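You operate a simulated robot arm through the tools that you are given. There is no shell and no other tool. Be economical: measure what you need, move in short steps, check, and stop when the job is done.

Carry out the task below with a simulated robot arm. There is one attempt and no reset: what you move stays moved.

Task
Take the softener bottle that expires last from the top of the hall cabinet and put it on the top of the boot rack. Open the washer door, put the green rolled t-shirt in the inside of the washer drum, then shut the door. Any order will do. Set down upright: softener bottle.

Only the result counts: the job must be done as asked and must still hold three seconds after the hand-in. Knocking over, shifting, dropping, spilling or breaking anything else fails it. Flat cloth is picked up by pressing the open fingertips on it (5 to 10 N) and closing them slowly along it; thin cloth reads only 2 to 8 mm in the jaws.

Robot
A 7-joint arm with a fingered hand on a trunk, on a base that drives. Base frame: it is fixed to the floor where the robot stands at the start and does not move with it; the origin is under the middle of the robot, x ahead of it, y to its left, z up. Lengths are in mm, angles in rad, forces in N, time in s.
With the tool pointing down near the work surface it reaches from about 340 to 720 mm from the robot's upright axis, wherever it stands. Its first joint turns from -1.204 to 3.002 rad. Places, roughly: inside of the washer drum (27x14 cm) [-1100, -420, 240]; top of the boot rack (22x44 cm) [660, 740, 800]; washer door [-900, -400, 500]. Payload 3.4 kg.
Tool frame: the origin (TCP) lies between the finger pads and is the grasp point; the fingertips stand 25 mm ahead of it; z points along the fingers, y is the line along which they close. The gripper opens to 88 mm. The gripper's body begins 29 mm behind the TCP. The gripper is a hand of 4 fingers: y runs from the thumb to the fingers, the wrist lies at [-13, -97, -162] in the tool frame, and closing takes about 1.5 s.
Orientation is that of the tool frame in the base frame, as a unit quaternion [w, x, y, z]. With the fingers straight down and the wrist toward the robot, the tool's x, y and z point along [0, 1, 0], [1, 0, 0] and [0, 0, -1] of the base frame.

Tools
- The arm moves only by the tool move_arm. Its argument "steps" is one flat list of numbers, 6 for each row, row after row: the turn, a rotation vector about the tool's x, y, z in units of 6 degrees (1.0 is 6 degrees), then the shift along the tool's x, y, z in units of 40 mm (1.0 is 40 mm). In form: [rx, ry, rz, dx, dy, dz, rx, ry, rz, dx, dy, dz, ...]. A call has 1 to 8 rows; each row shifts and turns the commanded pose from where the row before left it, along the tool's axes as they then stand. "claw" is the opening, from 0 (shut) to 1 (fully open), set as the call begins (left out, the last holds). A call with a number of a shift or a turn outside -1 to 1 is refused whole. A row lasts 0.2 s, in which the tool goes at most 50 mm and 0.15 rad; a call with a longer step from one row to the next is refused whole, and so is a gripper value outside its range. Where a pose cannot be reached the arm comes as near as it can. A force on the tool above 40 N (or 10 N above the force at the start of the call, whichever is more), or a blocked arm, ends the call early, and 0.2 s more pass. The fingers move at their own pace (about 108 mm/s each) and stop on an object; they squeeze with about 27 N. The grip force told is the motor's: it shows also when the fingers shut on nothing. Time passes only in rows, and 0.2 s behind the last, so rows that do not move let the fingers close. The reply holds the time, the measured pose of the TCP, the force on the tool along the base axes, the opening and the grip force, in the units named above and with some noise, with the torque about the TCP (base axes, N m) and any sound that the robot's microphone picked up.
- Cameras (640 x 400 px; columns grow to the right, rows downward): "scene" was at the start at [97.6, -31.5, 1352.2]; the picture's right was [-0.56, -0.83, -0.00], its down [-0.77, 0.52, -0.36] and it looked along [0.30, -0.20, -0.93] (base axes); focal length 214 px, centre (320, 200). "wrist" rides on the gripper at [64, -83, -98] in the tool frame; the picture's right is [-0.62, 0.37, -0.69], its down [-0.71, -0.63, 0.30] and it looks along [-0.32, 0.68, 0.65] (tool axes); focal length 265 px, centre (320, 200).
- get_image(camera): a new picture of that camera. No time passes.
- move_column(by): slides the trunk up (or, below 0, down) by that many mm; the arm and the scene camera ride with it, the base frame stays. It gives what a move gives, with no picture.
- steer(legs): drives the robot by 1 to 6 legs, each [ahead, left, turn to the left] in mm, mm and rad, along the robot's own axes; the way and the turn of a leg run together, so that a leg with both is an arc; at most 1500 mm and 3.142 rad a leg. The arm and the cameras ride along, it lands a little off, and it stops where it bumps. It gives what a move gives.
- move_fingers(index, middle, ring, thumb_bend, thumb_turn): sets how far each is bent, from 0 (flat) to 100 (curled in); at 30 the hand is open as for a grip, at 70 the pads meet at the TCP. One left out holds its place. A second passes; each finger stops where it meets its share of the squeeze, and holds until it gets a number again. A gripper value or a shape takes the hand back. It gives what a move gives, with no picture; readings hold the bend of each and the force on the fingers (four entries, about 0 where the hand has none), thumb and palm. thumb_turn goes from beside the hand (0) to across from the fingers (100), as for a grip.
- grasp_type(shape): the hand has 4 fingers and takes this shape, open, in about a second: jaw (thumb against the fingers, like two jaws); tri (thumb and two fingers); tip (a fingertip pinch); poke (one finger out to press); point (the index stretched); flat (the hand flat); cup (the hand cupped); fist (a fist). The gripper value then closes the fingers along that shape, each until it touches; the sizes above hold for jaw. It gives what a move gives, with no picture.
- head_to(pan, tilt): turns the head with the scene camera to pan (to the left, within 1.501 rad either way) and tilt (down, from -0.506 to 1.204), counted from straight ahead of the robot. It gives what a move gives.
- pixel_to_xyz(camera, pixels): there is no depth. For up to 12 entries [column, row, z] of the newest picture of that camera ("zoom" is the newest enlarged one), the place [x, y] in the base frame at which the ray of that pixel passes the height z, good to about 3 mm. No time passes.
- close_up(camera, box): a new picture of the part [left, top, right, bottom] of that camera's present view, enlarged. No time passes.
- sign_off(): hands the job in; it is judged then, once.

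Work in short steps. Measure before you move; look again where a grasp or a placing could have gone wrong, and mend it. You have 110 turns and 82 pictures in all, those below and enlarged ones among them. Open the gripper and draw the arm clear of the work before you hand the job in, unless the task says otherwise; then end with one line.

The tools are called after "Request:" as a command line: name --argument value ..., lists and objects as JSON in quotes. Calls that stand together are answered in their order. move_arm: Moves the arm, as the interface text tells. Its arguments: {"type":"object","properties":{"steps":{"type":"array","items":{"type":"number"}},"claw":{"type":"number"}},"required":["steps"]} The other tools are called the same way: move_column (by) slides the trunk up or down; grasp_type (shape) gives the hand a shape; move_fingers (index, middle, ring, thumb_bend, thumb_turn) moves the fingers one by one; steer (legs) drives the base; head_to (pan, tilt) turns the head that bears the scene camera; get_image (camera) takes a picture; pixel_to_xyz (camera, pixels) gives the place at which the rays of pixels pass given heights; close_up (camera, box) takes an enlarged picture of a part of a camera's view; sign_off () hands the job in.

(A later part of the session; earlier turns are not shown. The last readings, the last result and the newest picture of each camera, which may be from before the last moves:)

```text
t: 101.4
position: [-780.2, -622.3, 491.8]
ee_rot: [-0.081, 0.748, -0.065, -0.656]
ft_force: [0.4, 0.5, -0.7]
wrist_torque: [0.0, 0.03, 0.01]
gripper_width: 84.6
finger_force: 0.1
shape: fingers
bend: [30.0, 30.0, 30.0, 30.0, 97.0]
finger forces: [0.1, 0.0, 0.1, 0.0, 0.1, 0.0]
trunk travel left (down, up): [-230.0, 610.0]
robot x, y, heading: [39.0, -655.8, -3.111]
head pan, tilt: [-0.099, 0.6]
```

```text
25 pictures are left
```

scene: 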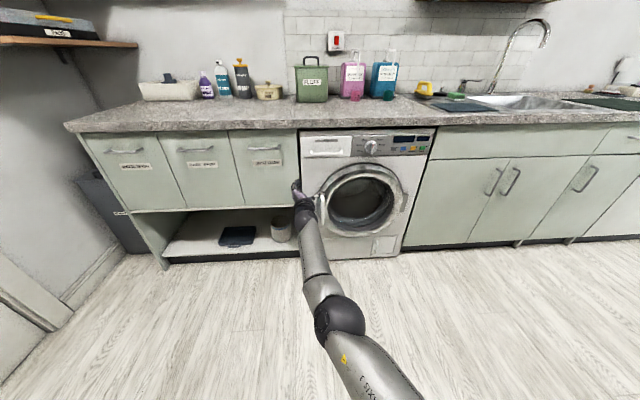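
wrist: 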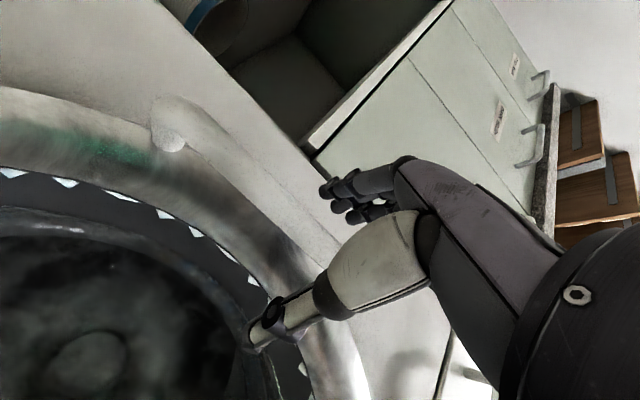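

Bar passes through the grasp point. Close.

Request:
move_arm --steps '[0, 0, 0, 0, 0, 0, 0, 0, 0, 0, 0, 0, 0, 0, 0, 0, 0, 0, 0, 0, 0, 0, 0, 0, 0, 0, 0, 0, 0, 0, 0, 0, 0, 0, 0, 0, 0, 0, 0, 0, 0, 0]' --claw 0

Request:
get_image --camera "wrist"

```text
t: 103.0
position: [-780.0, -621.1, 493.6]
ee_rot: [-0.081, 0.747, -0.065, -0.657]
ft_force: [-7.6, 6.6, 0.7]
wrist_torque: [0.05, -0.02, -0.06]
gripper_width: 8.4
finger_force: 27.4
shape: jaw
bend: [74.0, 61.0, 59.0, 71.0, 100.0]
finger forces: [11.4, 4.9, 2.7, 0.1, 25.0, 0.0]
trunk travel left (down, up): [-230.0, 610.0]
robot x, y, heading: [35.3, -657.1, -3.111]
head pan, tilt: [-0.099, 0.6]
```

```text
24 pictures are left
```

wrist: 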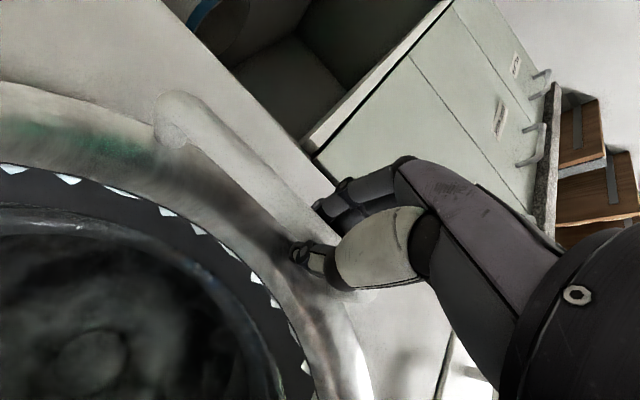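

Bar is gripped. Pull by driving back 70 with a slight right drift (arc about the hinge).

Request:
steer --legs '[[-72, -17, 0]]'

Request:
get_image --camera "scene"

```text
t: 104.0
position: [-707.9, -602.4, 492.9]
ee_rot: [-0.081, 0.748, -0.066, -0.656]
ft_force: [-2.8, 9.5, -0.2]
wrist_torque: [0.04, -0.07, -0.1]
gripper_width: 8.7
finger_force: 26.3
shape: jaw
bend: [74.0, 73.0, 65.0, 73.0, 100.0]
finger forces: [10.4, 3.0, 2.5, 0.0, 22.7, 0.1]
trunk travel left (down, up): [-230.0, 610.0]
robot x, y, heading: [111.2, -636.2, -3.109]
head pan, tilt: [-0.099, 0.6]
```

```text
23 pictures are left
```

scene: 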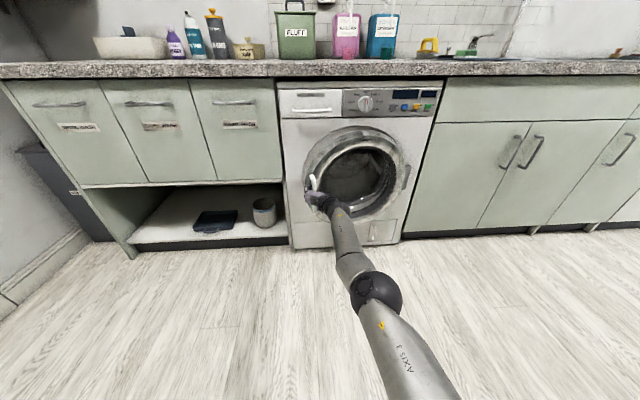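

Handle still held and door appears to have come along. Continue the arc by 20° more.

Request:
steer --legs '[[-69, -29, 0], [-62, -41, 0]]'

Request:
close_up --camera "scene" --box '[230, 70, 470, 270]'

```text
t: 105.4
position: [-631.0, -559.9, 495.2]
ee_rot: [-0.085, 0.746, -0.068, -0.657]
ft_force: [-0.4, 2.1, -2.1]
wrist_torque: [-0.01, -0.05, -0.01]
gripper_width: 8.3
finger_force: 27.1
shape: jaw
bend: [75.0, 74.0, 66.0, 75.0, 100.0]
finger forces: [10.4, 0.8, 1.9, 0.2, 18.8, 0.0]
trunk travel left (down, up): [-230.0, 610.0]
robot x, y, heading: [186.7, -598.8, -3.115]
head pan, tilt: [-0.099, 0.6]
stopped in leg 2: the robot was blocked; the commanded pose is now the measured one
```

```text
2.00 times, centred on (350, 170) of scene
```

zoom: 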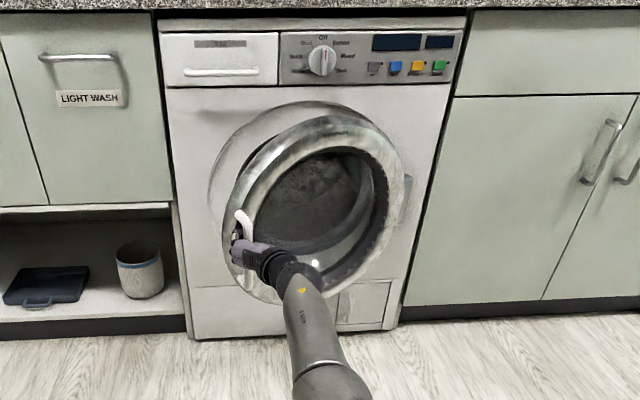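

The door is open ~22° but the base is blocked behind. Continue the arc using the arm (retract and right).

Request:
move_arm --steps '[0, 0, 0, 0.1, -0.6, -0.6, 0, 0, 0, 0.1, -0.65, -0.6, 0, 0, 0, 0.1, -0.7, -0.6, 0, 0, 0, 0, 0, 0]'

Request:
get_image --camera "scene"

```text
t: 106.4
position: [-545.1, -493.5, 497.4]
ee_rot: [-0.089, 0.744, -0.07, -0.659]
ft_force: [-9.6, 9.5, -3.3]
wrist_torque: [0.03, 0.02, -0.12]
gripper_width: 7.9
finger_force: 27.1
shape: jaw
bend: [75.0, 74.0, 71.0, 74.0, 100.0]
finger forces: [6.1, 0.1, 0.9, 0.0, 24.4, 0.0]
trunk travel left (down, up): [-230.0, 610.0]
robot x, y, heading: [182.4, -600.2, -3.114]
head pan, tilt: [-0.099, 0.6]
```

```text
21 pictures are left
```

scene: 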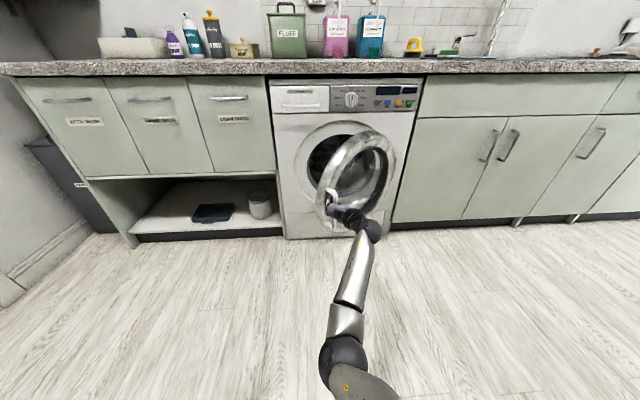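

Working well (door ~38°). Continue the arc.

Request:
move_arm --steps '[0, 0, 0, 0.08, -0.8, -0.45, 0, 0, 0, 0.08, -0.82, -0.4, 0, 0, 0, 0.08, -0.84, -0.33, 0, 0, 0, 0, 0, 0]'

```text
t: 107.4
position: [-475.1, -402.1, 495.6]
ee_rot: [-0.096, 0.743, -0.07, -0.659]
ft_force: [-21.8, 12.5, 11.0]
wrist_torque: [-0.07, 0.03, -0.08]
gripper_width: 7.1
finger_force: 26.8
shape: jaw
bend: [74.0, 74.0, 71.0, 74.0, 100.0]
finger forces: [6.3, 0.1, 0.1, 0.0, 34.5, 0.1]
trunk travel left (down, up): [-230.0, 610.0]
robot x, y, heading: [183.4, -597.8, -3.111]
head pan, tilt: [-0.099, 0.6]
```

Door ~53°. One more arc section, with less outward pull.

Request:
move_arm --steps '[0, 0, 0, 0.03, -0.8, -0.1, 0, 0, 0, 0.03, -0.8, -0.02, 0, 0, 0, 0.03, -0.8, 0.05, 0, 0, 0, 0, 0, 0]'

Request:
get_image --camera "scene"

```text
t: 108.4
position: [-451.7, -321.7, 495.9]
ee_rot: [-0.084, 0.746, -0.068, -0.657]
ft_force: [0.7, -0.2, 0.0]
wrist_torque: [0.0, 0.0, -0.02]
gripper_width: 7.2
finger_force: 27.1
shape: jaw
bend: [74.0, 74.0, 71.0, 76.0, 100.0]
finger forces: [0.1, 0.0, 0.1, 0.1, 0.0, 0.0]
trunk travel left (down, up): [-230.0, 610.0]
robot x, y, heading: [184.5, -600.9, -3.112]
head pan, tilt: [-0.099, 0.6]
```

```text
20 pictures are left
```

scene: 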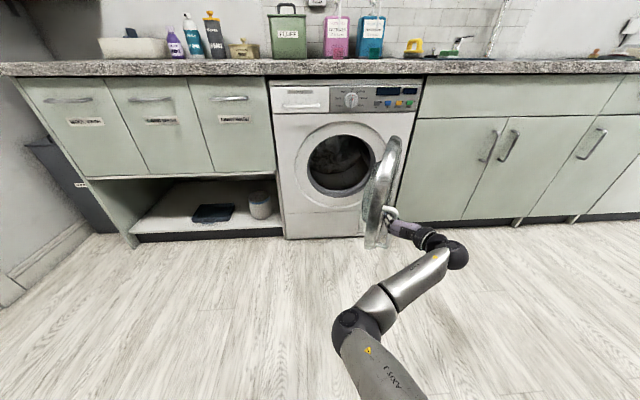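

Door is open ~65°, hand slid off. I'll go around and push it wider from the inside: back out, left, forward.

Request:
move_arm --steps '[0, 0, 0, 0.11, -0.17, -0.85, 0, 0, 0, 0.11, -0.17, -0.85, 0, 0, 0, 0, 0.95, -0.19, 0, 0, 0, 0, 0.95, -0.19, 0, 0, 0, 0, 0.95, -0.19, 0, 0, 0, 0, 0.95, -0.19]'

Request:
move_arm --steps '[0, 0, 0, -0.12, 0.19, 0.9, 0, 0, 0, -0.12, 0.19, 0.9, 0, 0, 0, -0.12, 0.19, 0.9, 0, 0, 0, -0.12, 0.19, 0.9, 0, 0, 0, 0, 0, 0]'

Request:
get_image --camera "scene"

```text
t: 108.8
position: [-433.1, -318.0, 496.3]
ee_rot: [-0.088, 0.744, -0.07, -0.659]
ft_force: [-26.5, 8.8, -3.5]
wrist_torque: [0.01, 0.03, -0.16]
gripper_width: 6.9
finger_force: 26.8
shape: jaw
bend: [74.0, 74.0, 71.0, 73.0, 100.0]
finger forces: [10.2, 0.5, 1.3, 0.1, 26.7, 0.0]
trunk travel left (down, up): [-230.0, 610.0]
robot x, y, heading: [187.5, -598.3, -3.116]
head pan, tilt: [-0.099, 0.6]
stopped in row 1: the force on the tool passed its limit at 55 N (the readings are from after the stop); the commanded pose is now the measured one
```

```text
t: 109.3
position: [-477.6, -325.6, 496.8]
ee_rot: [-0.077, 0.745, -0.058, -0.659]
ft_force: [26.8, -9.5, 0.6]
wrist_torque: [0.32, 0.69, 0.1]
gripper_width: 6.9
finger_force: 26.8
shape: jaw
bend: [74.0, 74.0, 72.0, 76.0, 100.0]
finger forces: [1.4, 4.6, 4.3, 0.0, 0.0, 25.4]
trunk travel left (down, up): [-230.0, 610.0]
robot x, y, heading: [190.4, -597.7, -3.112]
head pan, tilt: [-0.099, 0.6]
stopped in row 2: the force on the tool passed its limit at 135 N (the readings are from after the stop); the commanded pose is now the measured one
```

```text
19 pictures are left
```

scene: 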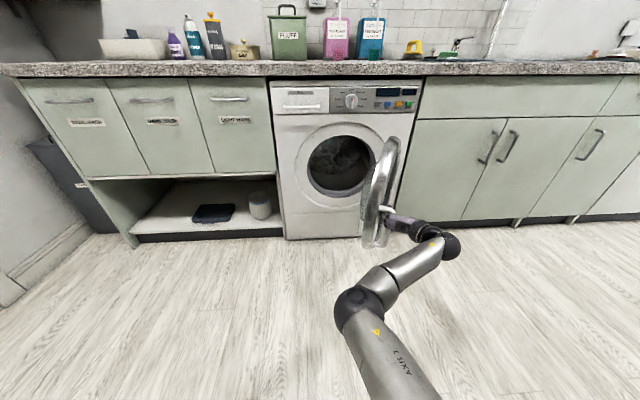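

The fingers are still hooked around the bar. So simply keep swinging: move +y ~100 with slight +x.

Request:
move_arm --steps '[0, 0, 0, 0.05, -0.2, -0.6, 0, 0, 0, 0.03, -0.7, -0.1, 0, 0, 0, 0.03, -0.7, 0.05, 0, 0, 0, 0.03, -0.7, 0.1, 0, 0, 0, 0, -0.5, 0.1, 0, 0, 0, 0, 0, 0]'

Request:
get_image --camera "scene"

```text
t: 110.7
position: [-439.9, -217.2, 495.0]
ee_rot: [-0.079, 0.746, -0.06, -0.659]
ft_force: [-0.9, 0.1, 0.2]
wrist_torque: [-0.02, 0.01, 0.01]
gripper_width: 7.1
finger_force: 27.3
shape: jaw
bend: [74.0, 74.0, 72.0, 76.0, 100.0]
finger forces: [0.0, 0.4, 0.0, 0.0, 0.0, 0.0]
trunk travel left (down, up): [-230.0, 610.0]
robot x, y, heading: [187.9, -597.0, -3.107]
head pan, tilt: [-0.099, 0.6]
```

```text
18 pictures are left
```

scene: 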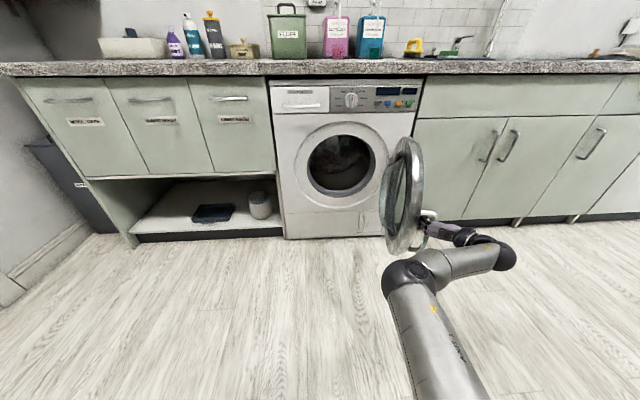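

Door is ~90° open. Open the fingers partially (thumb fully) and withdraw straight back.

Request:
move_fingers --index 50 --middle 50 --ring 50 --thumb_bend 15

Request:
move_arm --steps '[0, 0, 0, 0.05, -0.3, -0.45, 0, 0, 0, 0.07, -0.15, -0.6, 0, 0, 0, 0.07, -0.1, -0.6, 0, 0, 0, 0.07, -0.1, -0.6, 0, 0, 0, 0, 0, 0]'

Request:
head_to --pan -0.1 --tilt 0.6

Request:
get_image --camera "scene"

```text
t: 111.7
position: [-440.5, -217.6, 495.0]
ee_rot: [-0.077, 0.746, -0.061, -0.659]
ft_force: [0.9, 1.2, 0.6]
wrist_torque: [-0.1, -0.02, -0.12]
gripper_width: 74.7
finger_force: 4.1
shape: fingers
bend: [49.0, 54.0, 50.0, 15.0, 100.0]
finger forces: [4.5, 4.8, 0.0, 0.1, 0.0, 0.1]
trunk travel left (down, up): [-230.0, 610.0]
robot x, y, heading: [184.9, -602.0, -3.113]
head pan, tilt: [-0.099, 0.6]
```

```text
t: 112.9
position: [-346.6, -208.7, 496.5]
ee_rot: [-0.079, 0.746, -0.061, -0.658]
ft_force: [0.2, 1.1, 0.1]
wrist_torque: [0.02, -0.01, -0.02]
gripper_width: 73.2
finger_force: 0.1
shape: fingers
bend: [50.0, 50.0, 50.0, 15.0, 100.0]
finger forces: [0.0, 0.1, 0.1, 0.0, 0.1, 0.0]
trunk travel left (down, up): [-230.0, 610.0]
robot x, y, heading: [185.2, -599.1, -3.114]
head pan, tilt: [-0.099, 0.6]
```

```text
t: 113.5
position: [-345.9, -208.3, 496.1]
ee_rot: [-0.079, 0.747, -0.061, -0.658]
ft_force: [-0.3, -0.4, 0.6]
wrist_torque: [0.0, 0.02, 0.02]
gripper_width: 73.3
finger_force: 0.0
shape: fingers
bend: [50.0, 50.0, 50.0, 15.0, 100.0]
finger forces: [0.0, 0.1, 0.0, 0.0, 0.1, 0.0]
trunk travel left (down, up): [-230.0, 610.0]
robot x, y, heading: [183.5, -603.5, -3.112]
head pan, tilt: [-0.099, 0.6]
```

```text
17 pictures are left
```

scene: 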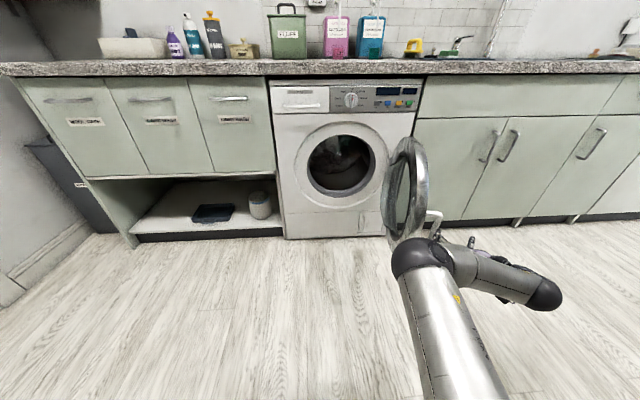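

Hand free, door open. Next: sidestep left, move ahead 280, and turn left 180° to face the shelf; then look.

Request:
steer --legs '[[0, 300, 0], [270, 0, 0], [0, 0, 1.57], [0, 0, 1.54]]'

Request:
head_to --pan 0.1 --tilt 0.3

Request:
get_image --camera "scene"

```text
t: 124.6
position: [442.5, -1317.9, 495.1]
ee_rot: [0.657, 0.074, 0.745, -0.09]
ft_force: [-0.2, -0.2, 0.8]
wrist_torque: [0.0, -0.03, -0.03]
gripper_width: 73.4
finger_force: 0.1
shape: fingers
bend: [50.0, 50.0, 50.0, 15.0, 100.0]
finger forces: [0.1, 0.0, 0.1, 0.0, 0.0, 0.0]
trunk travel left (down, up): [-230.0, 610.0]
robot x, y, heading: [-76.6, -906.7, -0.006]
head pan, tilt: [-0.099, 0.6]
```

```text
t: 125.4
position: [441.1, -1318.2, 495.8]
ee_rot: [0.657, 0.075, 0.745, -0.09]
ft_force: [1.0, 0.1, -0.4]
wrist_torque: [0.0, 0.0, 0.0]
gripper_width: 73.5
finger_force: 0.0
shape: fingers
bend: [50.0, 50.0, 50.0, 15.0, 100.0]
finger forces: [0.0, 0.0, 0.0, 0.0, 0.0, 0.0]
trunk travel left (down, up): [-230.0, 610.0]
robot x, y, heading: [-76.8, -909.1, -0.011]
head pan, tilt: [0.099, 0.3]
```

```text
16 pictures are left
```

scene: 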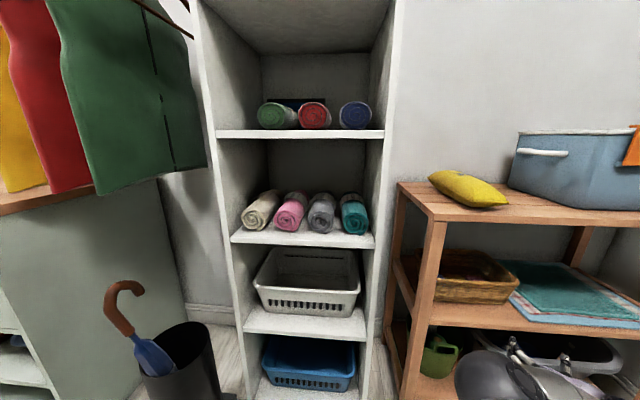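

Green roll is on the upper shelf at (277,115), left of a red one. Raise the trunk 400 for a second view and working height.

Request:
pixel_to_xyz --camera "scene" --pixels '[[272, 116, 920], [272, 116, 900], [272, 116, 910], [218, 135, 870], [218, 135, 860], [383, 135, 870], [383, 135, 860], [247, 330, 300]]'

Request:
move_column --by 400

Request:
head_to --pan 0.1 --tilt 0.6

Request:
get_image --camera "scene"

Request:
close_up --camera "scene" --box '[240, 170, 400, 270]'

```text
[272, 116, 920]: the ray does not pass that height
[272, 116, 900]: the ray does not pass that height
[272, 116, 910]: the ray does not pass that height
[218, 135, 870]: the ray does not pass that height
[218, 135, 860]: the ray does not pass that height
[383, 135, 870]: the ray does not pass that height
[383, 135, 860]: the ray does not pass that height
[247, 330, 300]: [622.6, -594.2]
```

```text
t: 129.3
position: [442.3, -1317.7, 895.6]
ee_rot: [0.657, 0.075, 0.745, -0.091]
ft_force: [-0.5, -0.5, 0.2]
wrist_torque: [-0.04, -0.02, 0.01]
gripper_width: 73.0
finger_force: 0.1
shape: fingers
bend: [50.0, 50.0, 50.0, 15.0, 100.0]
finger forces: [0.0, 0.1, 0.0, 0.0, 0.0, 0.1]
trunk travel left (down, up): [-630.0, 210.0]
robot x, y, heading: [-74.0, -905.7, -0.006]
head pan, tilt: [0.099, 0.3]
```

```text
t: 130.1
position: [442.0, -1316.9, 896.2]
ee_rot: [0.656, 0.074, 0.745, -0.09]
ft_force: [-0.7, -0.5, -0.8]
wrist_torque: [0.03, 0.03, 0.02]
gripper_width: 73.6
finger_force: 0.0
shape: fingers
bend: [50.0, 50.0, 50.0, 15.0, 100.0]
finger forces: [0.1, 0.0, 0.1, 0.0, 0.0, 0.0]
trunk travel left (down, up): [-630.0, 210.0]
robot x, y, heading: [-73.9, -908.6, -0.007]
head pan, tilt: [0.099, 0.6]
```

```text
15 pictures are left
```

scene: 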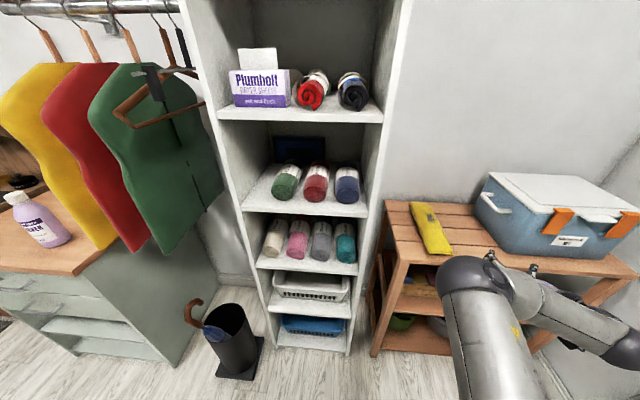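

```text
4.00 times, centred on (320, 220) of scene
```

zoom: 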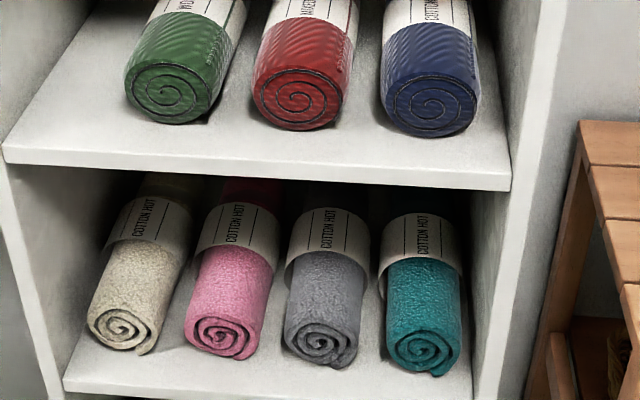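

The green roll on the middle shelf looks knitted with a label starting "WO..". Check labels and the top row (rolls behind the box) carefully.

Request:
close_up --camera "scene" --box '[260, 150, 370, 210]'

Request:
close_up --camera "scene" --box '[220, 40, 390, 125]'

Request:
pixel_to_xyz --camera "scene" --pixels '[[282, 199, 880], [282, 199, 900], [282, 199, 860], [241, 210, 870], [367, 216, 870], [241, 210, 850], [284, 190, 900], [284, 190, 920], [247, 330, 0], [310, 200, 870]]'

```text
5.82 times, centred on (315, 180) of scene
```

zoom: 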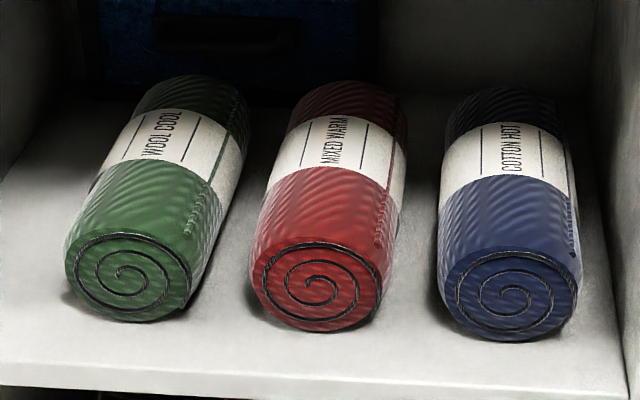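

```text
3.76 times, centred on (305, 82) of scene
```

zoom: 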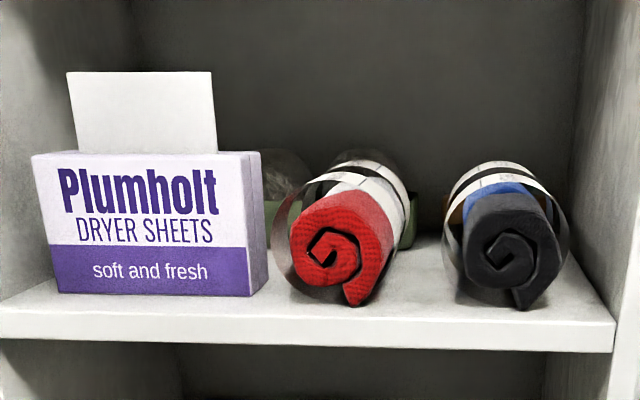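

```text
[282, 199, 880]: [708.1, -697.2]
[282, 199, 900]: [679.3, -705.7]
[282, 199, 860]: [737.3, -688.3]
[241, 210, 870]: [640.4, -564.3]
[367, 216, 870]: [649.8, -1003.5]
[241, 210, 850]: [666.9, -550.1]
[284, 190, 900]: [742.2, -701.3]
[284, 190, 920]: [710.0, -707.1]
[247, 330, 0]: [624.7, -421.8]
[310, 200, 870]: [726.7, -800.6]
```

The top shelf has a green thing partly hidden behind the box; check from higher before choosing.

Request:
move_column --by 200

Request:
close_up --camera "scene" --box '[220, 110, 400, 240]'

```text
t: 132.2
position: [443.3, -1318.4, 1095.2]
ee_rot: [0.656, 0.074, 0.745, -0.091]
ft_force: [-0.9, 0.5, 0.3]
wrist_torque: [0.0, 0.02, 0.0]
gripper_width: 73.4
finger_force: 0.0
shape: fingers
bend: [50.0, 50.0, 50.0, 15.0, 100.0]
finger forces: [0.0, 0.1, 0.0, 0.1, 0.0, 0.0]
trunk travel left (down, up): [-830.0, 10.0]
robot x, y, heading: [-73.8, -910.3, -0.006]
head pan, tilt: [0.099, 0.6]
```

```text
3.08 times, centred on (310, 175) of scene
```

zoom: 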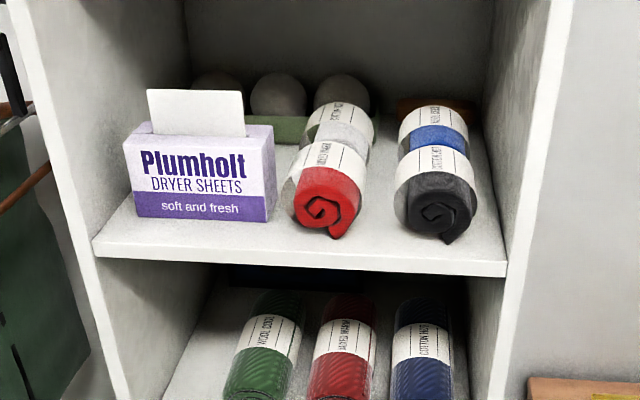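

The top shelf holds smooth rolls (red, white, black, blue) like t-shirts; the middle row are knitted jumpers. A green one may hide behind the Plumholt box. Move closer/left for a steeper look.

Request:
steer --legs '[[230, 140, 0]]'

Request:
head_to --pan 0.25 --tilt 0.7

Request:
get_image --camera "scene"

```text
t: 134.3
position: [663.0, -1176.7, 1098.5]
ee_rot: [0.657, 0.075, 0.744, -0.09]
ft_force: [0.3, -0.2, -0.6]
wrist_torque: [0.01, 0.0, 0.02]
gripper_width: 73.5
finger_force: 0.0
shape: fingers
bend: [50.0, 50.0, 50.0, 15.0, 100.0]
finger forces: [0.1, 0.0, 0.0, 0.0, 0.1, 0.1]
trunk travel left (down, up): [-830.0, 10.0]
robot x, y, heading: [151.5, -768.2, -0.007]
head pan, tilt: [0.099, 0.6]
stopped in leg 1: the robot was blocked; the commanded pose is now the measured one
```

```text
t: 135.0
position: [664.2, -1176.2, 1098.7]
ee_rot: [0.658, 0.075, 0.744, -0.09]
ft_force: [-0.5, 0.0, -0.2]
wrist_torque: [0.01, 0.02, 0.0]
gripper_width: 73.5
finger_force: 0.0
shape: fingers
bend: [50.0, 50.0, 50.0, 15.0, 100.0]
finger forces: [0.1, 0.0, 0.1, 0.0, 0.0, 0.0]
trunk travel left (down, up): [-830.0, 10.0]
robot x, y, heading: [152.4, -762.7, -0.001]
head pan, tilt: [0.25, 0.7]
```

```text
10 pictures are left
```

scene: 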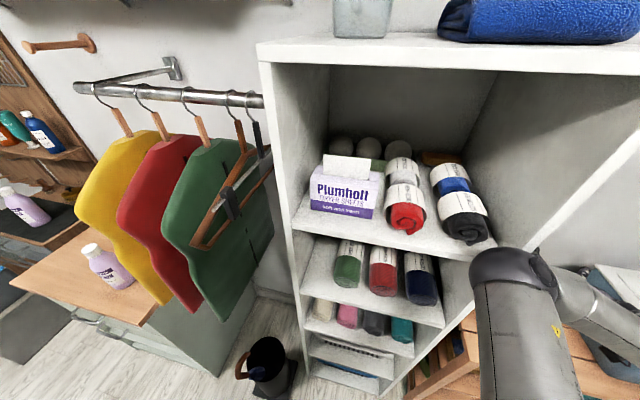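

Zoom on the area behind the box.

Request:
close_up --camera "scene" --box '[300, 125, 420, 205]'

```text
5.00 times, centred on (360, 165) of scene
```

zoom: 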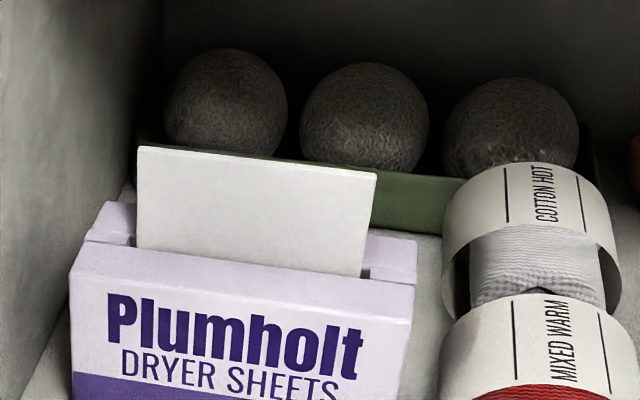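

Behind the box is only a tray with balls; the four small rolls are sock-like, so the green roll with seam on the middle shelf (centre ≈(695 front,-712,926), Ø≈70) is the shirt. Back off and reorient the hand (pitch down ~35°, straighten yaw, shift left).

Request:
steer --legs '[[-200, 0, 0]]'

Request:
move_arm --steps '[0, 1, 0, 0, 0, 0, 0, 1, 0, 0, 0, 0, 0, 1, 0, 0, 0, 0, 0, 1, 0, 0, 0, 0, 0, 1, 0, 0, 0, 0, 0, 0, 0, 0, 0, 0]' --claw 1

Request:
move_arm --steps '[0, 0, 0, 0, 0.9, 0.2, 0, 0, 0, 0, 0.9, 0.2, 0, 0, 0, 0, 0.9, 0.2, 0, 0, 0, 0, 0.9, 0.2, 0, 0, 0, 0, 0.9, 0.2, 0, 0, 0, 0, 0.9, 0.2, 0, 0, 0, 0, 0, 0]'

```text
t: 136.6
position: [469.3, -1174.1, 1095.4]
ee_rot: [0.656, 0.073, 0.746, -0.089]
ft_force: [-0.1, 0.3, 0.2]
wrist_torque: [0.04, 0.02, -0.03]
gripper_width: 73.4
finger_force: 0.1
shape: fingers
bend: [50.0, 50.0, 50.0, 15.0, 100.0]
finger forces: [0.0, 0.1, 0.1, 0.0, 0.0, 0.0]
trunk travel left (down, up): [-830.0, 10.0]
robot x, y, heading: [-48.6, -766.4, -0.005]
head pan, tilt: [0.25, 0.7]
```

```text
t: 138.0
position: [470.5, -1172.8, 1095.1]
ee_rot: [0.439, 0.094, 0.891, -0.067]
ft_force: [0.8, 0.2, -0.3]
wrist_torque: [-0.01, 0.01, -0.04]
gripper_width: 87.7
finger_force: 0.1
shape: jaw
bend: [30.0, 30.0, 30.0, 30.0, 98.0]
finger forces: [0.0, 0.1, 0.0, 0.0, 0.0, 0.0]
trunk travel left (down, up): [-830.0, 10.0]
robot x, y, heading: [-46.8, -766.4, -0.005]
head pan, tilt: [0.25, 0.7]
```

```text
t: 139.1
position: [522.1, -1056.2, 1073.2]
ee_rot: [0.44, 0.108, 0.888, -0.079]
ft_force: [-15.7, -21.4, 5.2]
wrist_torque: [0.47, -0.19, 0.35]
gripper_width: 83.4
finger_force: 0.1
shape: jaw
bend: [30.0, 39.0, 34.0, 30.0, 98.0]
finger forces: [0.5, 18.3, 6.7, 0.0, 0.1, 0.0]
trunk travel left (down, up): [-830.0, 10.0]
robot x, y, heading: [-51.4, -764.5, -0.012]
head pan, tilt: [0.25, 0.7]
stopped in row 5: the force on the tool passed its limit at 46 N (the readings are from after the stop); the commanded pose is now the measured one
```

Touched the unit's right side at x≈540 – so the unit front is nearer (and the shelf higher) than thought. Move hand away right/back, and re-triangulate using the latest scene picture: roll front at ≈(348,272).

Request:
move_arm --steps '[0, 0, 0, 0, -0.6, -0.3, 0, 0, 0, 0, -0.6, -0.6, 0, 0, 0, 0, 0, 0]'

Request:
get_image --camera "scene"

Request:
pixel_to_xyz --camera "scene" --pixels '[[320, 200, 900], [320, 200, 1000], [220, 250, 950], [220, 250, 900]]'

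```text
t: 139.9
position: [486.3, -1083.7, 1096.0]
ee_rot: [0.439, 0.103, 0.889, -0.077]
ft_force: [0.4, -0.6, 0.4]
wrist_torque: [0.01, 0.0, 0.03]
gripper_width: 87.5
finger_force: 0.2
shape: jaw
bend: [30.0, 30.0, 30.0, 30.0, 98.0]
finger forces: [0.1, 0.0, 0.0, 0.1, 0.2, 0.0]
trunk travel left (down, up): [-830.0, 10.0]
robot x, y, heading: [-46.5, -765.4, -0.006]
head pan, tilt: [0.25, 0.7]
```

```text
8 pictures are left
```

scene: 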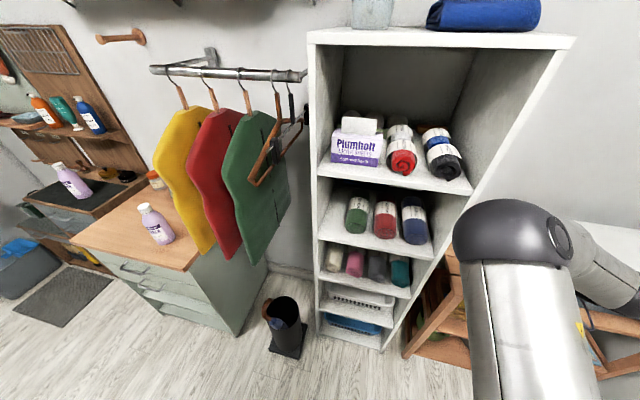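

```text
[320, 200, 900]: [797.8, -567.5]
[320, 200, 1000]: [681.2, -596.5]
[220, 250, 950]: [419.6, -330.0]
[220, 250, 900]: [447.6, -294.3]
```

All intact. Query the roll front (354,226) and shelf edges in this view.

Request:
pixel_to_xyz --camera "scene" --pixels '[[354, 226, 920], [354, 226, 950], [354, 226, 980], [354, 226, 1000], [319, 239, 900], [319, 239, 950], [436, 259, 900], [436, 259, 950], [385, 231, 980], [385, 231, 950], [354, 198, 980], [354, 198, 1020]]'

```text
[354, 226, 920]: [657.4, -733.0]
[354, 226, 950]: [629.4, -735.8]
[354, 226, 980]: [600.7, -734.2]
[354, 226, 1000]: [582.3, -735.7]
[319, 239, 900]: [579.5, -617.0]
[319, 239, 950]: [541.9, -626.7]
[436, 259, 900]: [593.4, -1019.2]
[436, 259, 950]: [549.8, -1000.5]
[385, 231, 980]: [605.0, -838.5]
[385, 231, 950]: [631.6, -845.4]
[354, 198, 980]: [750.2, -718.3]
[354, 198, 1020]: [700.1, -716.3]
```

Roll front centre ≈(605,-734,975), Ø≈70, shelf top ≈940, unit front x≈545. Straighten the hand's yaw by 15°, first backing the base a bit.

Request:
steer --legs '[[-100, 0, 0]]'

Request:
move_arm --steps '[-1.0, -0.06, -0.75, 0, 0, 0, -1.0, -0.06, -0.75, 0, 0, 0, 0, 0, 0, 0, 0.8, 0, 0, 0, 0, 0, 0.8, 0, 0, 0, 0, 0, 0.8, 0, 0, 0, 0, 0, 0, 0]'

```text
t: 141.0
position: [385.0, -1085.3, 1096.9]
ee_rot: [0.439, 0.104, 0.889, -0.077]
ft_force: [0.1, 0.3, -0.1]
wrist_torque: [0.02, 0.02, 0.01]
gripper_width: 87.5
finger_force: 0.1
shape: jaw
bend: [30.0, 30.0, 30.0, 30.0, 98.0]
finger forces: [0.1, 0.1, 0.1, 0.0, 0.0, 0.0]
trunk travel left (down, up): [-830.0, 10.0]
robot x, y, heading: [-151.6, -761.0, -0.007]
head pan, tilt: [0.25, 0.7]
```

```text
t: 142.4
position: [384.9, -990.5, 1091.1]
ee_rot: [0.446, -0.014, 0.894, -0.019]
ft_force: [-0.2, -0.7, 0.9]
wrist_torque: [-0.03, 0.02, -0.03]
gripper_width: 87.4
finger_force: 0.0
shape: jaw
bend: [30.0, 30.0, 30.0, 30.0, 98.0]
finger forces: [0.1, 0.0, 0.0, 0.1, 0.0, 0.1]
trunk travel left (down, up): [-830.0, 10.0]
robot x, y, heading: [-144.5, -766.3, -0.003]
head pan, tilt: [0.25, 0.7]
```

Hand orientation is right. Check where the bin stands on the floor before choosing base position.

Request:
pixel_to_xyz --camera "scene" --pixels '[[288, 354, 0], [272, 347, 0], [305, 356, 0], [303, 330, 0], [320, 335, 0], [380, 350, 0]]'

Request:
move_arm --steps '[0, 0, 0, 0, 0.85, 0, 0, 0, 0, 0, 0.85, 0, 0, 0, 0, 0, 0.85, 0, 0, 0, 0, 0, 0.85, 0, 0, 0, 0, 0, 0, 0]'

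```text
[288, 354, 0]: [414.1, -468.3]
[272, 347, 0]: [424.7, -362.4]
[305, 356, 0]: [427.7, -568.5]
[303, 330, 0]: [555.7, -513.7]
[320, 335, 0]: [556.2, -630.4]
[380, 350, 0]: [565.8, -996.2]
```

```text
t: 143.5
position: [361.4, -866.2, 1013.8]
ee_rot: [0.372, 0.005, 0.928, -0.017]
ft_force: [-0.8, 0.4, -0.2]
wrist_torque: [0.01, 0.0, 0.02]
gripper_width: 87.6
finger_force: 0.1
shape: jaw
bend: [30.0, 30.0, 30.0, 30.0, 98.0]
finger forces: [0.0, 0.1, 0.0, 0.0, 0.0, 0.0]
trunk travel left (down, up): [-830.0, 10.0]
robot x, y, heading: [-150.3, -764.6, -0.005]
head pan, tilt: [0.25, 0.7]
stopped in row 5: the arm was blocked; the commanded pose is now the measured one
```

Bin corner is at (414,-570); base must stay x<170. Hand now pitched 46°, at (361,-866,1014). Sidestep left 131, advance 165, lower 22, and check with the wrist camera.

Request:
steer --legs '[[0, 131, 0], [165, 0, 0]]'

Request:
move_column --by -20

Request:
get_image --camera "wrist"

```text
t: 145.8
position: [526.9, -735.2, 1014.4]
ee_rot: [0.373, 0.004, 0.928, -0.016]
ft_force: [-1.0, -0.4, -0.4]
wrist_torque: [-0.02, -0.02, 0.0]
gripper_width: 87.9
finger_force: 0.1
shape: jaw
bend: [30.0, 30.0, 30.0, 30.0, 98.0]
finger forces: [0.1, 0.0, 0.1, 0.0, 0.0, 0.0]
trunk travel left (down, up): [-830.0, 10.0]
robot x, y, heading: [15.5, -634.0, -0.006]
head pan, tilt: [0.25, 0.7]
```

```text
t: 146.5
position: [528.8, -735.2, 993.0]
ee_rot: [0.371, 0.005, 0.928, -0.016]
ft_force: [0.3, -0.4, 0.1]
wrist_torque: [-0.02, -0.02, 0.0]
gripper_width: 87.6
finger_force: 0.2
shape: jaw
bend: [30.0, 30.0, 30.0, 30.0, 98.0]
finger forces: [0.0, 0.0, 0.1, 0.0, 0.0, 0.0]
trunk travel left (down, up): [-810.0, 30.0]
robot x, y, heading: [16.8, -639.4, -0.002]
head pan, tilt: [0.25, 0.7]
```

```text
7 pictures are left
```

wrist: 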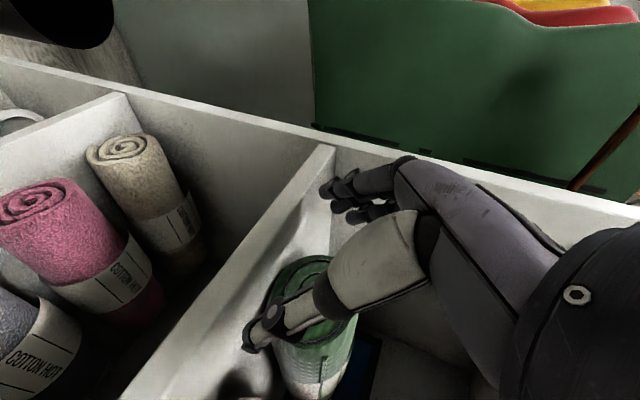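

Green roll front is at ≈(305,298), matching prediction. Advance 92 mm so the fingers straddle the roll.

Request:
steer --legs '[[92, 0, 0]]'

Request:
get_image --camera "wrist"

```text
t: 147.6
position: [621.9, -735.7, 995.1]
ee_rot: [0.372, 0.004, 0.928, -0.015]
ft_force: [1.2, -0.4, 0.2]
wrist_torque: [0.0, 0.03, 0.01]
gripper_width: 88.0
finger_force: 0.1
shape: jaw
bend: [30.0, 30.0, 30.0, 30.0, 97.0]
finger forces: [0.0, 0.0, 0.0, 0.1, 0.0, 0.0]
trunk travel left (down, up): [-810.0, 30.0]
robot x, y, heading: [108.6, -635.0, -0.002]
head pan, tilt: [0.25, 0.7]
```

```text
6 pictures are left
```

wrist: 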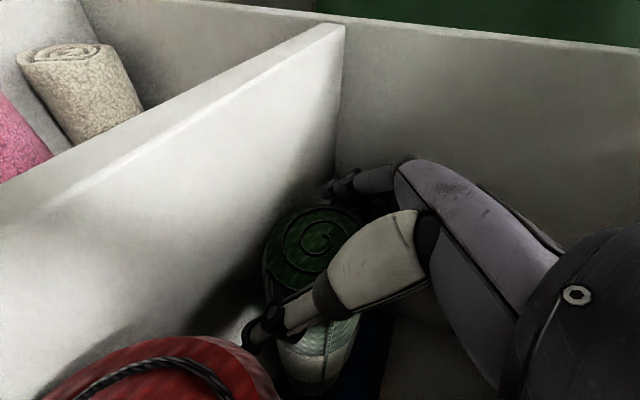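

The roll's front seems ~25 mm deeper than estimated. Advance 18 more, then close.

Request:
steer --legs '[[18, 0, 0]]'

Request:
move_arm --steps '[0, 0, 0, 0, 0, 0, 0, 0, 0, 0, 0, 0, 0, 0, 0, 0, 0, 0, 0, 0, 0, 0, 0, 0, 0, 0, 0, 0, 0, 0, 0, 0, 0, 0, 0, 0, 0, 0, 0, 0, 0, 0]' --claw 0

```text
t: 148.4
position: [638.3, -734.0, 994.7]
ee_rot: [0.372, 0.005, 0.928, -0.015]
ft_force: [-0.2, -0.6, 0.6]
wrist_torque: [-0.02, 0.03, 0.01]
gripper_width: 88.0
finger_force: 0.0
shape: jaw
bend: [29.0, 30.0, 30.0, 29.0, 97.0]
finger forces: [2.0, 0.0, 0.0, 0.0, 2.0, 0.0]
trunk travel left (down, up): [-810.0, 30.0]
robot x, y, heading: [128.6, -634.8, -0.005]
head pan, tilt: [0.25, 0.7]
```

```text
t: 150.0
position: [637.5, -735.2, 993.7]
ee_rot: [0.372, 0.004, 0.928, -0.015]
ft_force: [-0.5, 0.5, -0.2]
wrist_torque: [0.08, -0.02, 0.04]
gripper_width: 61.4
finger_force: 27.0
shape: jaw
bend: [28.0, 38.0, 34.0, 54.0, 98.0]
finger forces: [20.9, 12.1, 3.3, 0.0, 36.1, 0.1]
trunk travel left (down, up): [-810.0, 30.0]
robot x, y, heading: [125.8, -632.8, 0.001]
head pan, tilt: [0.25, 0.7]
```

Firm grip (61 mm). Raise trunk 20 and back out.

Request:
move_column --by 20

Request:
steer --legs '[[-260, 0, 0]]'

Request:
get_image --camera "wrist"

```text
t: 150.7
position: [635.8, -736.5, 1013.6]
ee_rot: [0.373, 0.005, 0.928, -0.015]
ft_force: [-0.5, 0.1, -2.2]
wrist_torque: [-0.04, 0.13, 0.02]
gripper_width: 60.9
finger_force: 26.8
shape: jaw
bend: [28.0, 38.0, 35.0, 54.0, 98.0]
finger forces: [21.8, 12.2, 3.0, 0.0, 36.6, 0.1]
trunk travel left (down, up): [-830.0, 10.0]
robot x, y, heading: [126.7, -635.4, -0.001]
head pan, tilt: [0.25, 0.7]
```

```text
t: 152.5
position: [380.4, -734.1, 1013.8]
ee_rot: [0.372, 0.004, 0.928, -0.015]
ft_force: [-0.5, -0.7, -0.7]
wrist_torque: [0.02, 0.12, -0.02]
gripper_width: 61.1
finger_force: 27.0
shape: jaw
bend: [28.0, 38.0, 35.0, 54.0, 98.0]
finger forces: [21.9, 12.2, 3.0, 0.0, 36.4, 0.0]
trunk travel left (down, up): [-830.0, 10.0]
robot x, y, heading: [-131.9, -631.5, -0.007]
head pan, tilt: [0.25, 0.7]
```

```text
5 pictures are left
```

wrist: 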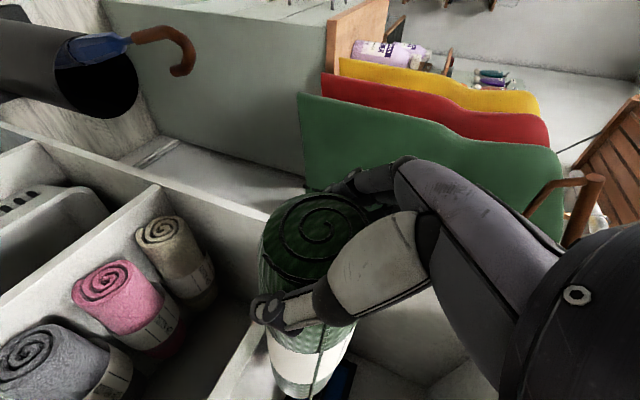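

Shirt held well. Pitch the tool up to horizontal here, then turn right 180° toward the washer and back up to keep clear.

Request:
move_arm --steps '[0, -1, 0, 0, 0, 0, 0, -1, 0, 0, 0, 0, 0, -1, 0, 0, 0, 0, 0, -1, 0, 0, 0, 0, 0, -1, 0, 0, 0, 0, 0, -1, 0, 0, 0, 0, 0, -1, 0, 0, 0, 0, 0, 0, 0, 0, 0, 0]'

Request:
steer --legs '[[0, 0, -1.57], [0, 0, -1.565], [-190, 0, 0]]'

```text
t: 154.3
position: [380.3, -734.3, 1013.6]
ee_rot: [0.68, -0.001, 0.733, -0.015]
ft_force: [1.4, -0.9, -2.0]
wrist_torque: [0.01, 0.06, -0.02]
gripper_width: 60.9
finger_force: 27.1
shape: jaw
bend: [28.0, 38.0, 35.0, 54.0, 97.0]
finger forces: [21.2, 12.1, 3.1, 0.0, 35.9, 0.1]
trunk travel left (down, up): [-830.0, 10.0]
robot x, y, heading: [-131.1, -637.7, -0.005]
head pan, tilt: [0.25, 0.7]
```

```text
t: 163.6
position: [-448.3, -530.4, 1013.5]
ee_rot: [-0.019, 0.733, -0.003, -0.68]
ft_force: [0.2, 0.1, -1.7]
wrist_torque: [0.03, -0.12, 0.04]
gripper_width: 60.9
finger_force: 26.5
shape: jaw
bend: [28.0, 38.0, 35.0, 54.0, 97.0]
finger forces: [20.3, 12.1, 3.2, 0.0, 35.1, 0.1]
trunk travel left (down, up): [-830.0, 10.0]
robot x, y, heading: [60.8, -638.9, 3.126]
head pan, tilt: [0.25, 0.7]
```

Tool now points at the washer. Extend the arm 200 forward and 60 right at this safe height, then lower the trunk.

Request:
move_arm --steps '[0, 0, 0, 0, -0.3, 1, 0, 0, 0, 0, -0.3, 1, 0, 0, 0, 0, -0.3, 1, 0, 0, 0, 0, -0.3, 1, 0, 0, 0, 0, -0.3, 1, 0, 0, 0, 0, 0, 0]'

Request:
move_column --by -400

Request:
move_column --by -160

Request:
head_to --pan -0.2 --tilt 0.5

Request:
get_image --camera "scene"

```text
t: 165.0
position: [-645.5, -464.2, 999.1]
ee_rot: [-0.019, 0.734, -0.003, -0.679]
ft_force: [0.2, 0.3, -1.6]
wrist_torque: [-0.01, -0.09, 0.0]
gripper_width: 61.2
finger_force: 27.0
shape: jaw
bend: [28.0, 38.0, 35.0, 54.0, 97.0]
finger forces: [19.7, 12.1, 3.1, 0.0, 34.5, 0.1]
trunk travel left (down, up): [-830.0, 10.0]
robot x, y, heading: [60.7, -641.7, 3.125]
head pan, tilt: [0.25, 0.7]
```

```text
t: 168.8
position: [-645.8, -466.1, 598.4]
ee_rot: [-0.019, 0.734, -0.004, -0.679]
ft_force: [0.5, 0.8, -1.3]
wrist_torque: [0.0, -0.13, 0.02]
gripper_width: 60.8
finger_force: 27.4
shape: jaw
bend: [28.0, 38.0, 35.0, 54.0, 97.0]
finger forces: [19.7, 12.2, 3.2, 0.0, 34.4, 0.1]
trunk travel left (down, up): [-430.0, 410.0]
robot x, y, heading: [61.0, -637.8, 3.132]
head pan, tilt: [0.25, 0.7]
```

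```text
t: 170.6
position: [-645.9, -464.5, 438.1]
ee_rot: [-0.02, 0.733, -0.004, -0.68]
ft_force: [0.1, 0.2, -2.1]
wrist_torque: [0.02, -0.14, 0.0]
gripper_width: 60.7
finger_force: 26.5
shape: jaw
bend: [28.0, 38.0, 35.0, 54.0, 97.0]
finger forces: [19.6, 12.2, 3.2, 0.1, 34.4, 0.1]
trunk travel left (down, up): [-270.0, 570.0]
robot x, y, heading: [61.1, -638.9, 3.129]
head pan, tilt: [0.25, 0.7]
```

```text
t: 171.5
position: [-645.8, -465.2, 439.9]
ee_rot: [-0.02, 0.734, -0.003, -0.679]
ft_force: [-0.1, -0.5, -2.0]
wrist_torque: [0.01, -0.1, 0.0]
gripper_width: 61.0
finger_force: 27.0
shape: jaw
bend: [28.0, 38.0, 35.0, 54.0, 97.0]
finger forces: [19.6, 12.0, 3.2, 0.0, 34.4, 0.0]
trunk travel left (down, up): [-270.0, 570.0]
robot x, y, heading: [59.8, -632.8, 3.125]
head pan, tilt: [-0.201, 0.499]
```

```text
4 pictures are left
```

scene: 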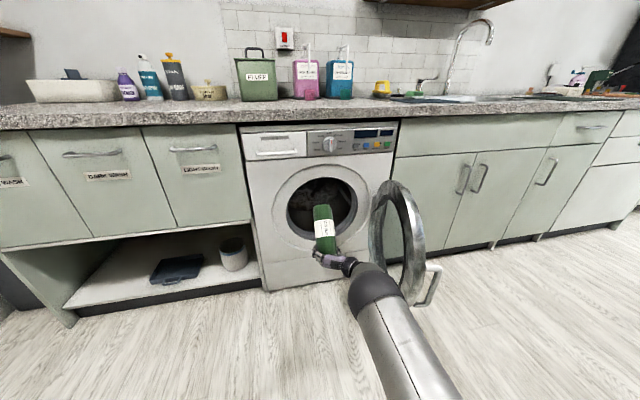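

Roll in hand in front of the opening (hole centre ≈(321,208)). Measure the hole extents.

Request:
pixel_to_xyz --camera "scene" --pixels '[[321, 208, 450], [321, 208, 500], [321, 239, 350], [321, 239, 400], [321, 178, 600], [321, 178, 650], [287, 208, 450], [287, 208, 500], [357, 208, 450], [357, 208, 500], [400, 185, 650], [410, 305, 300]]'

```text
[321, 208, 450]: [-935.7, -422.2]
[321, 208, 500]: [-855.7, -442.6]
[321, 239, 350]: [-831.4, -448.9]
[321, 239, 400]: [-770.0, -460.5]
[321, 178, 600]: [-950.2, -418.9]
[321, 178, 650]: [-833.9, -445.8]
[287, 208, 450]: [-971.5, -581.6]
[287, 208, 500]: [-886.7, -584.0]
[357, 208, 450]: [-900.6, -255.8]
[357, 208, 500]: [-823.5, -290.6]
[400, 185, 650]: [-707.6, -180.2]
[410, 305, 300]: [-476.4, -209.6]
```

Hole: centre ≈(-850,-432,500), radius ≈150. Raise 35, extend arm 80, and drive in 150 first.

Request:
move_column --by 35

Request:
move_arm --steps '[0, 0, 0, 0, 0, 0.7, 0, 0, 0, 0, 0, 0.7, 0, 0, 0, 0, 0, 0.6, 0, 0, 0, 0, 0, 0]'

Request:
steer --legs '[[150, 0, 0]]'

```text
t: 172.3
position: [-646.2, -465.0, 474.0]
ee_rot: [-0.02, 0.733, -0.003, -0.68]
ft_force: [0.6, -0.1, -0.8]
wrist_torque: [-0.03, -0.1, -0.02]
gripper_width: 61.1
finger_force: 27.2
shape: jaw
bend: [28.0, 38.0, 35.0, 54.0, 97.0]
finger forces: [19.7, 12.1, 3.1, 0.1, 34.4, 0.1]
trunk travel left (down, up): [-305.0, 535.0]
robot x, y, heading: [63.2, -637.9, 3.125]
head pan, tilt: [-0.201, 0.499]
```

```text
t: 173.3
position: [-704.7, -468.5, 471.9]
ee_rot: [-0.02, 0.734, -0.003, -0.679]
ft_force: [0.1, 0.3, -1.2]
wrist_torque: [-0.05, -0.08, 0.02]
gripper_width: 60.9
finger_force: 27.2
shape: jaw
bend: [28.0, 38.0, 35.0, 54.0, 97.0]
finger forces: [19.2, 12.1, 3.3, 0.1, 33.9, 0.0]
out of reach, approached as far as the arm can: row 3
trunk travel left (down, up): [-305.0, 535.0]
robot x, y, heading: [60.4, -631.7, 3.127]
head pan, tilt: [-0.201, 0.499]
```

```text
t: 174.7
position: [-852.6, -466.8, 470.7]
ee_rot: [-0.019, 0.734, -0.003, -0.679]
ft_force: [-0.3, 0.4, -1.2]
wrist_torque: [0.02, -0.13, 0.02]
gripper_width: 60.8
finger_force: 26.6
shape: jaw
bend: [28.0, 38.0, 35.0, 54.0, 97.0]
finger forces: [19.1, 12.1, 3.3, 0.0, 33.8, 0.0]
trunk travel left (down, up): [-305.0, 535.0]
robot x, y, heading: [-82.4, -635.1, 3.129]
head pan, tilt: [-0.201, 0.499]
```

No contact. Continue in by 185.

Request:
steer --legs '[[100, 0, 0]]'

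Request:
steer --legs '[[85, 0, 0]]'

Request:
get_image --camera "wrist"

```text
t: 175.8
position: [-954.7, -469.7, 471.3]
ee_rot: [-0.018, 0.734, 0.0, -0.679]
ft_force: [0.5, 0.5, -1.4]
wrist_torque: [-0.01, -0.12, 0.03]
gripper_width: 61.1
finger_force: 27.1
shape: jaw
bend: [28.0, 38.0, 35.0, 54.0, 97.0]
finger forces: [19.1, 11.9, 3.3, 0.0, 33.7, 0.1]
trunk travel left (down, up): [-305.0, 535.0]
robot x, y, heading: [-186.4, -635.7, 3.133]
head pan, tilt: [-0.201, 0.499]
```

```text
t: 176.9
position: [-1042.0, -467.9, 471.4]
ee_rot: [-0.017, 0.733, -0.001, -0.68]
ft_force: [0.5, 0.5, -2.2]
wrist_torque: [-0.02, -0.1, 0.0]
gripper_width: 60.8
finger_force: 26.8
shape: jaw
bend: [28.0, 38.0, 35.0, 54.0, 97.0]
finger forces: [18.9, 11.9, 3.3, 0.1, 33.7, 0.0]
trunk travel left (down, up): [-305.0, 535.0]
robot x, y, heading: [-279.0, -631.3, 3.133]
head pan, tilt: [-0.201, 0.499]
```

```text
3 pictures are left
```

wrist: 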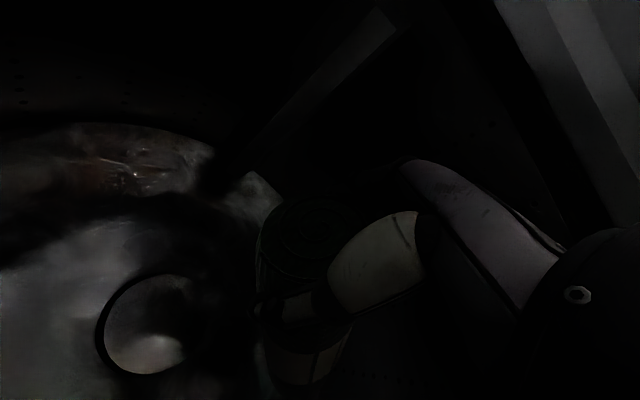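

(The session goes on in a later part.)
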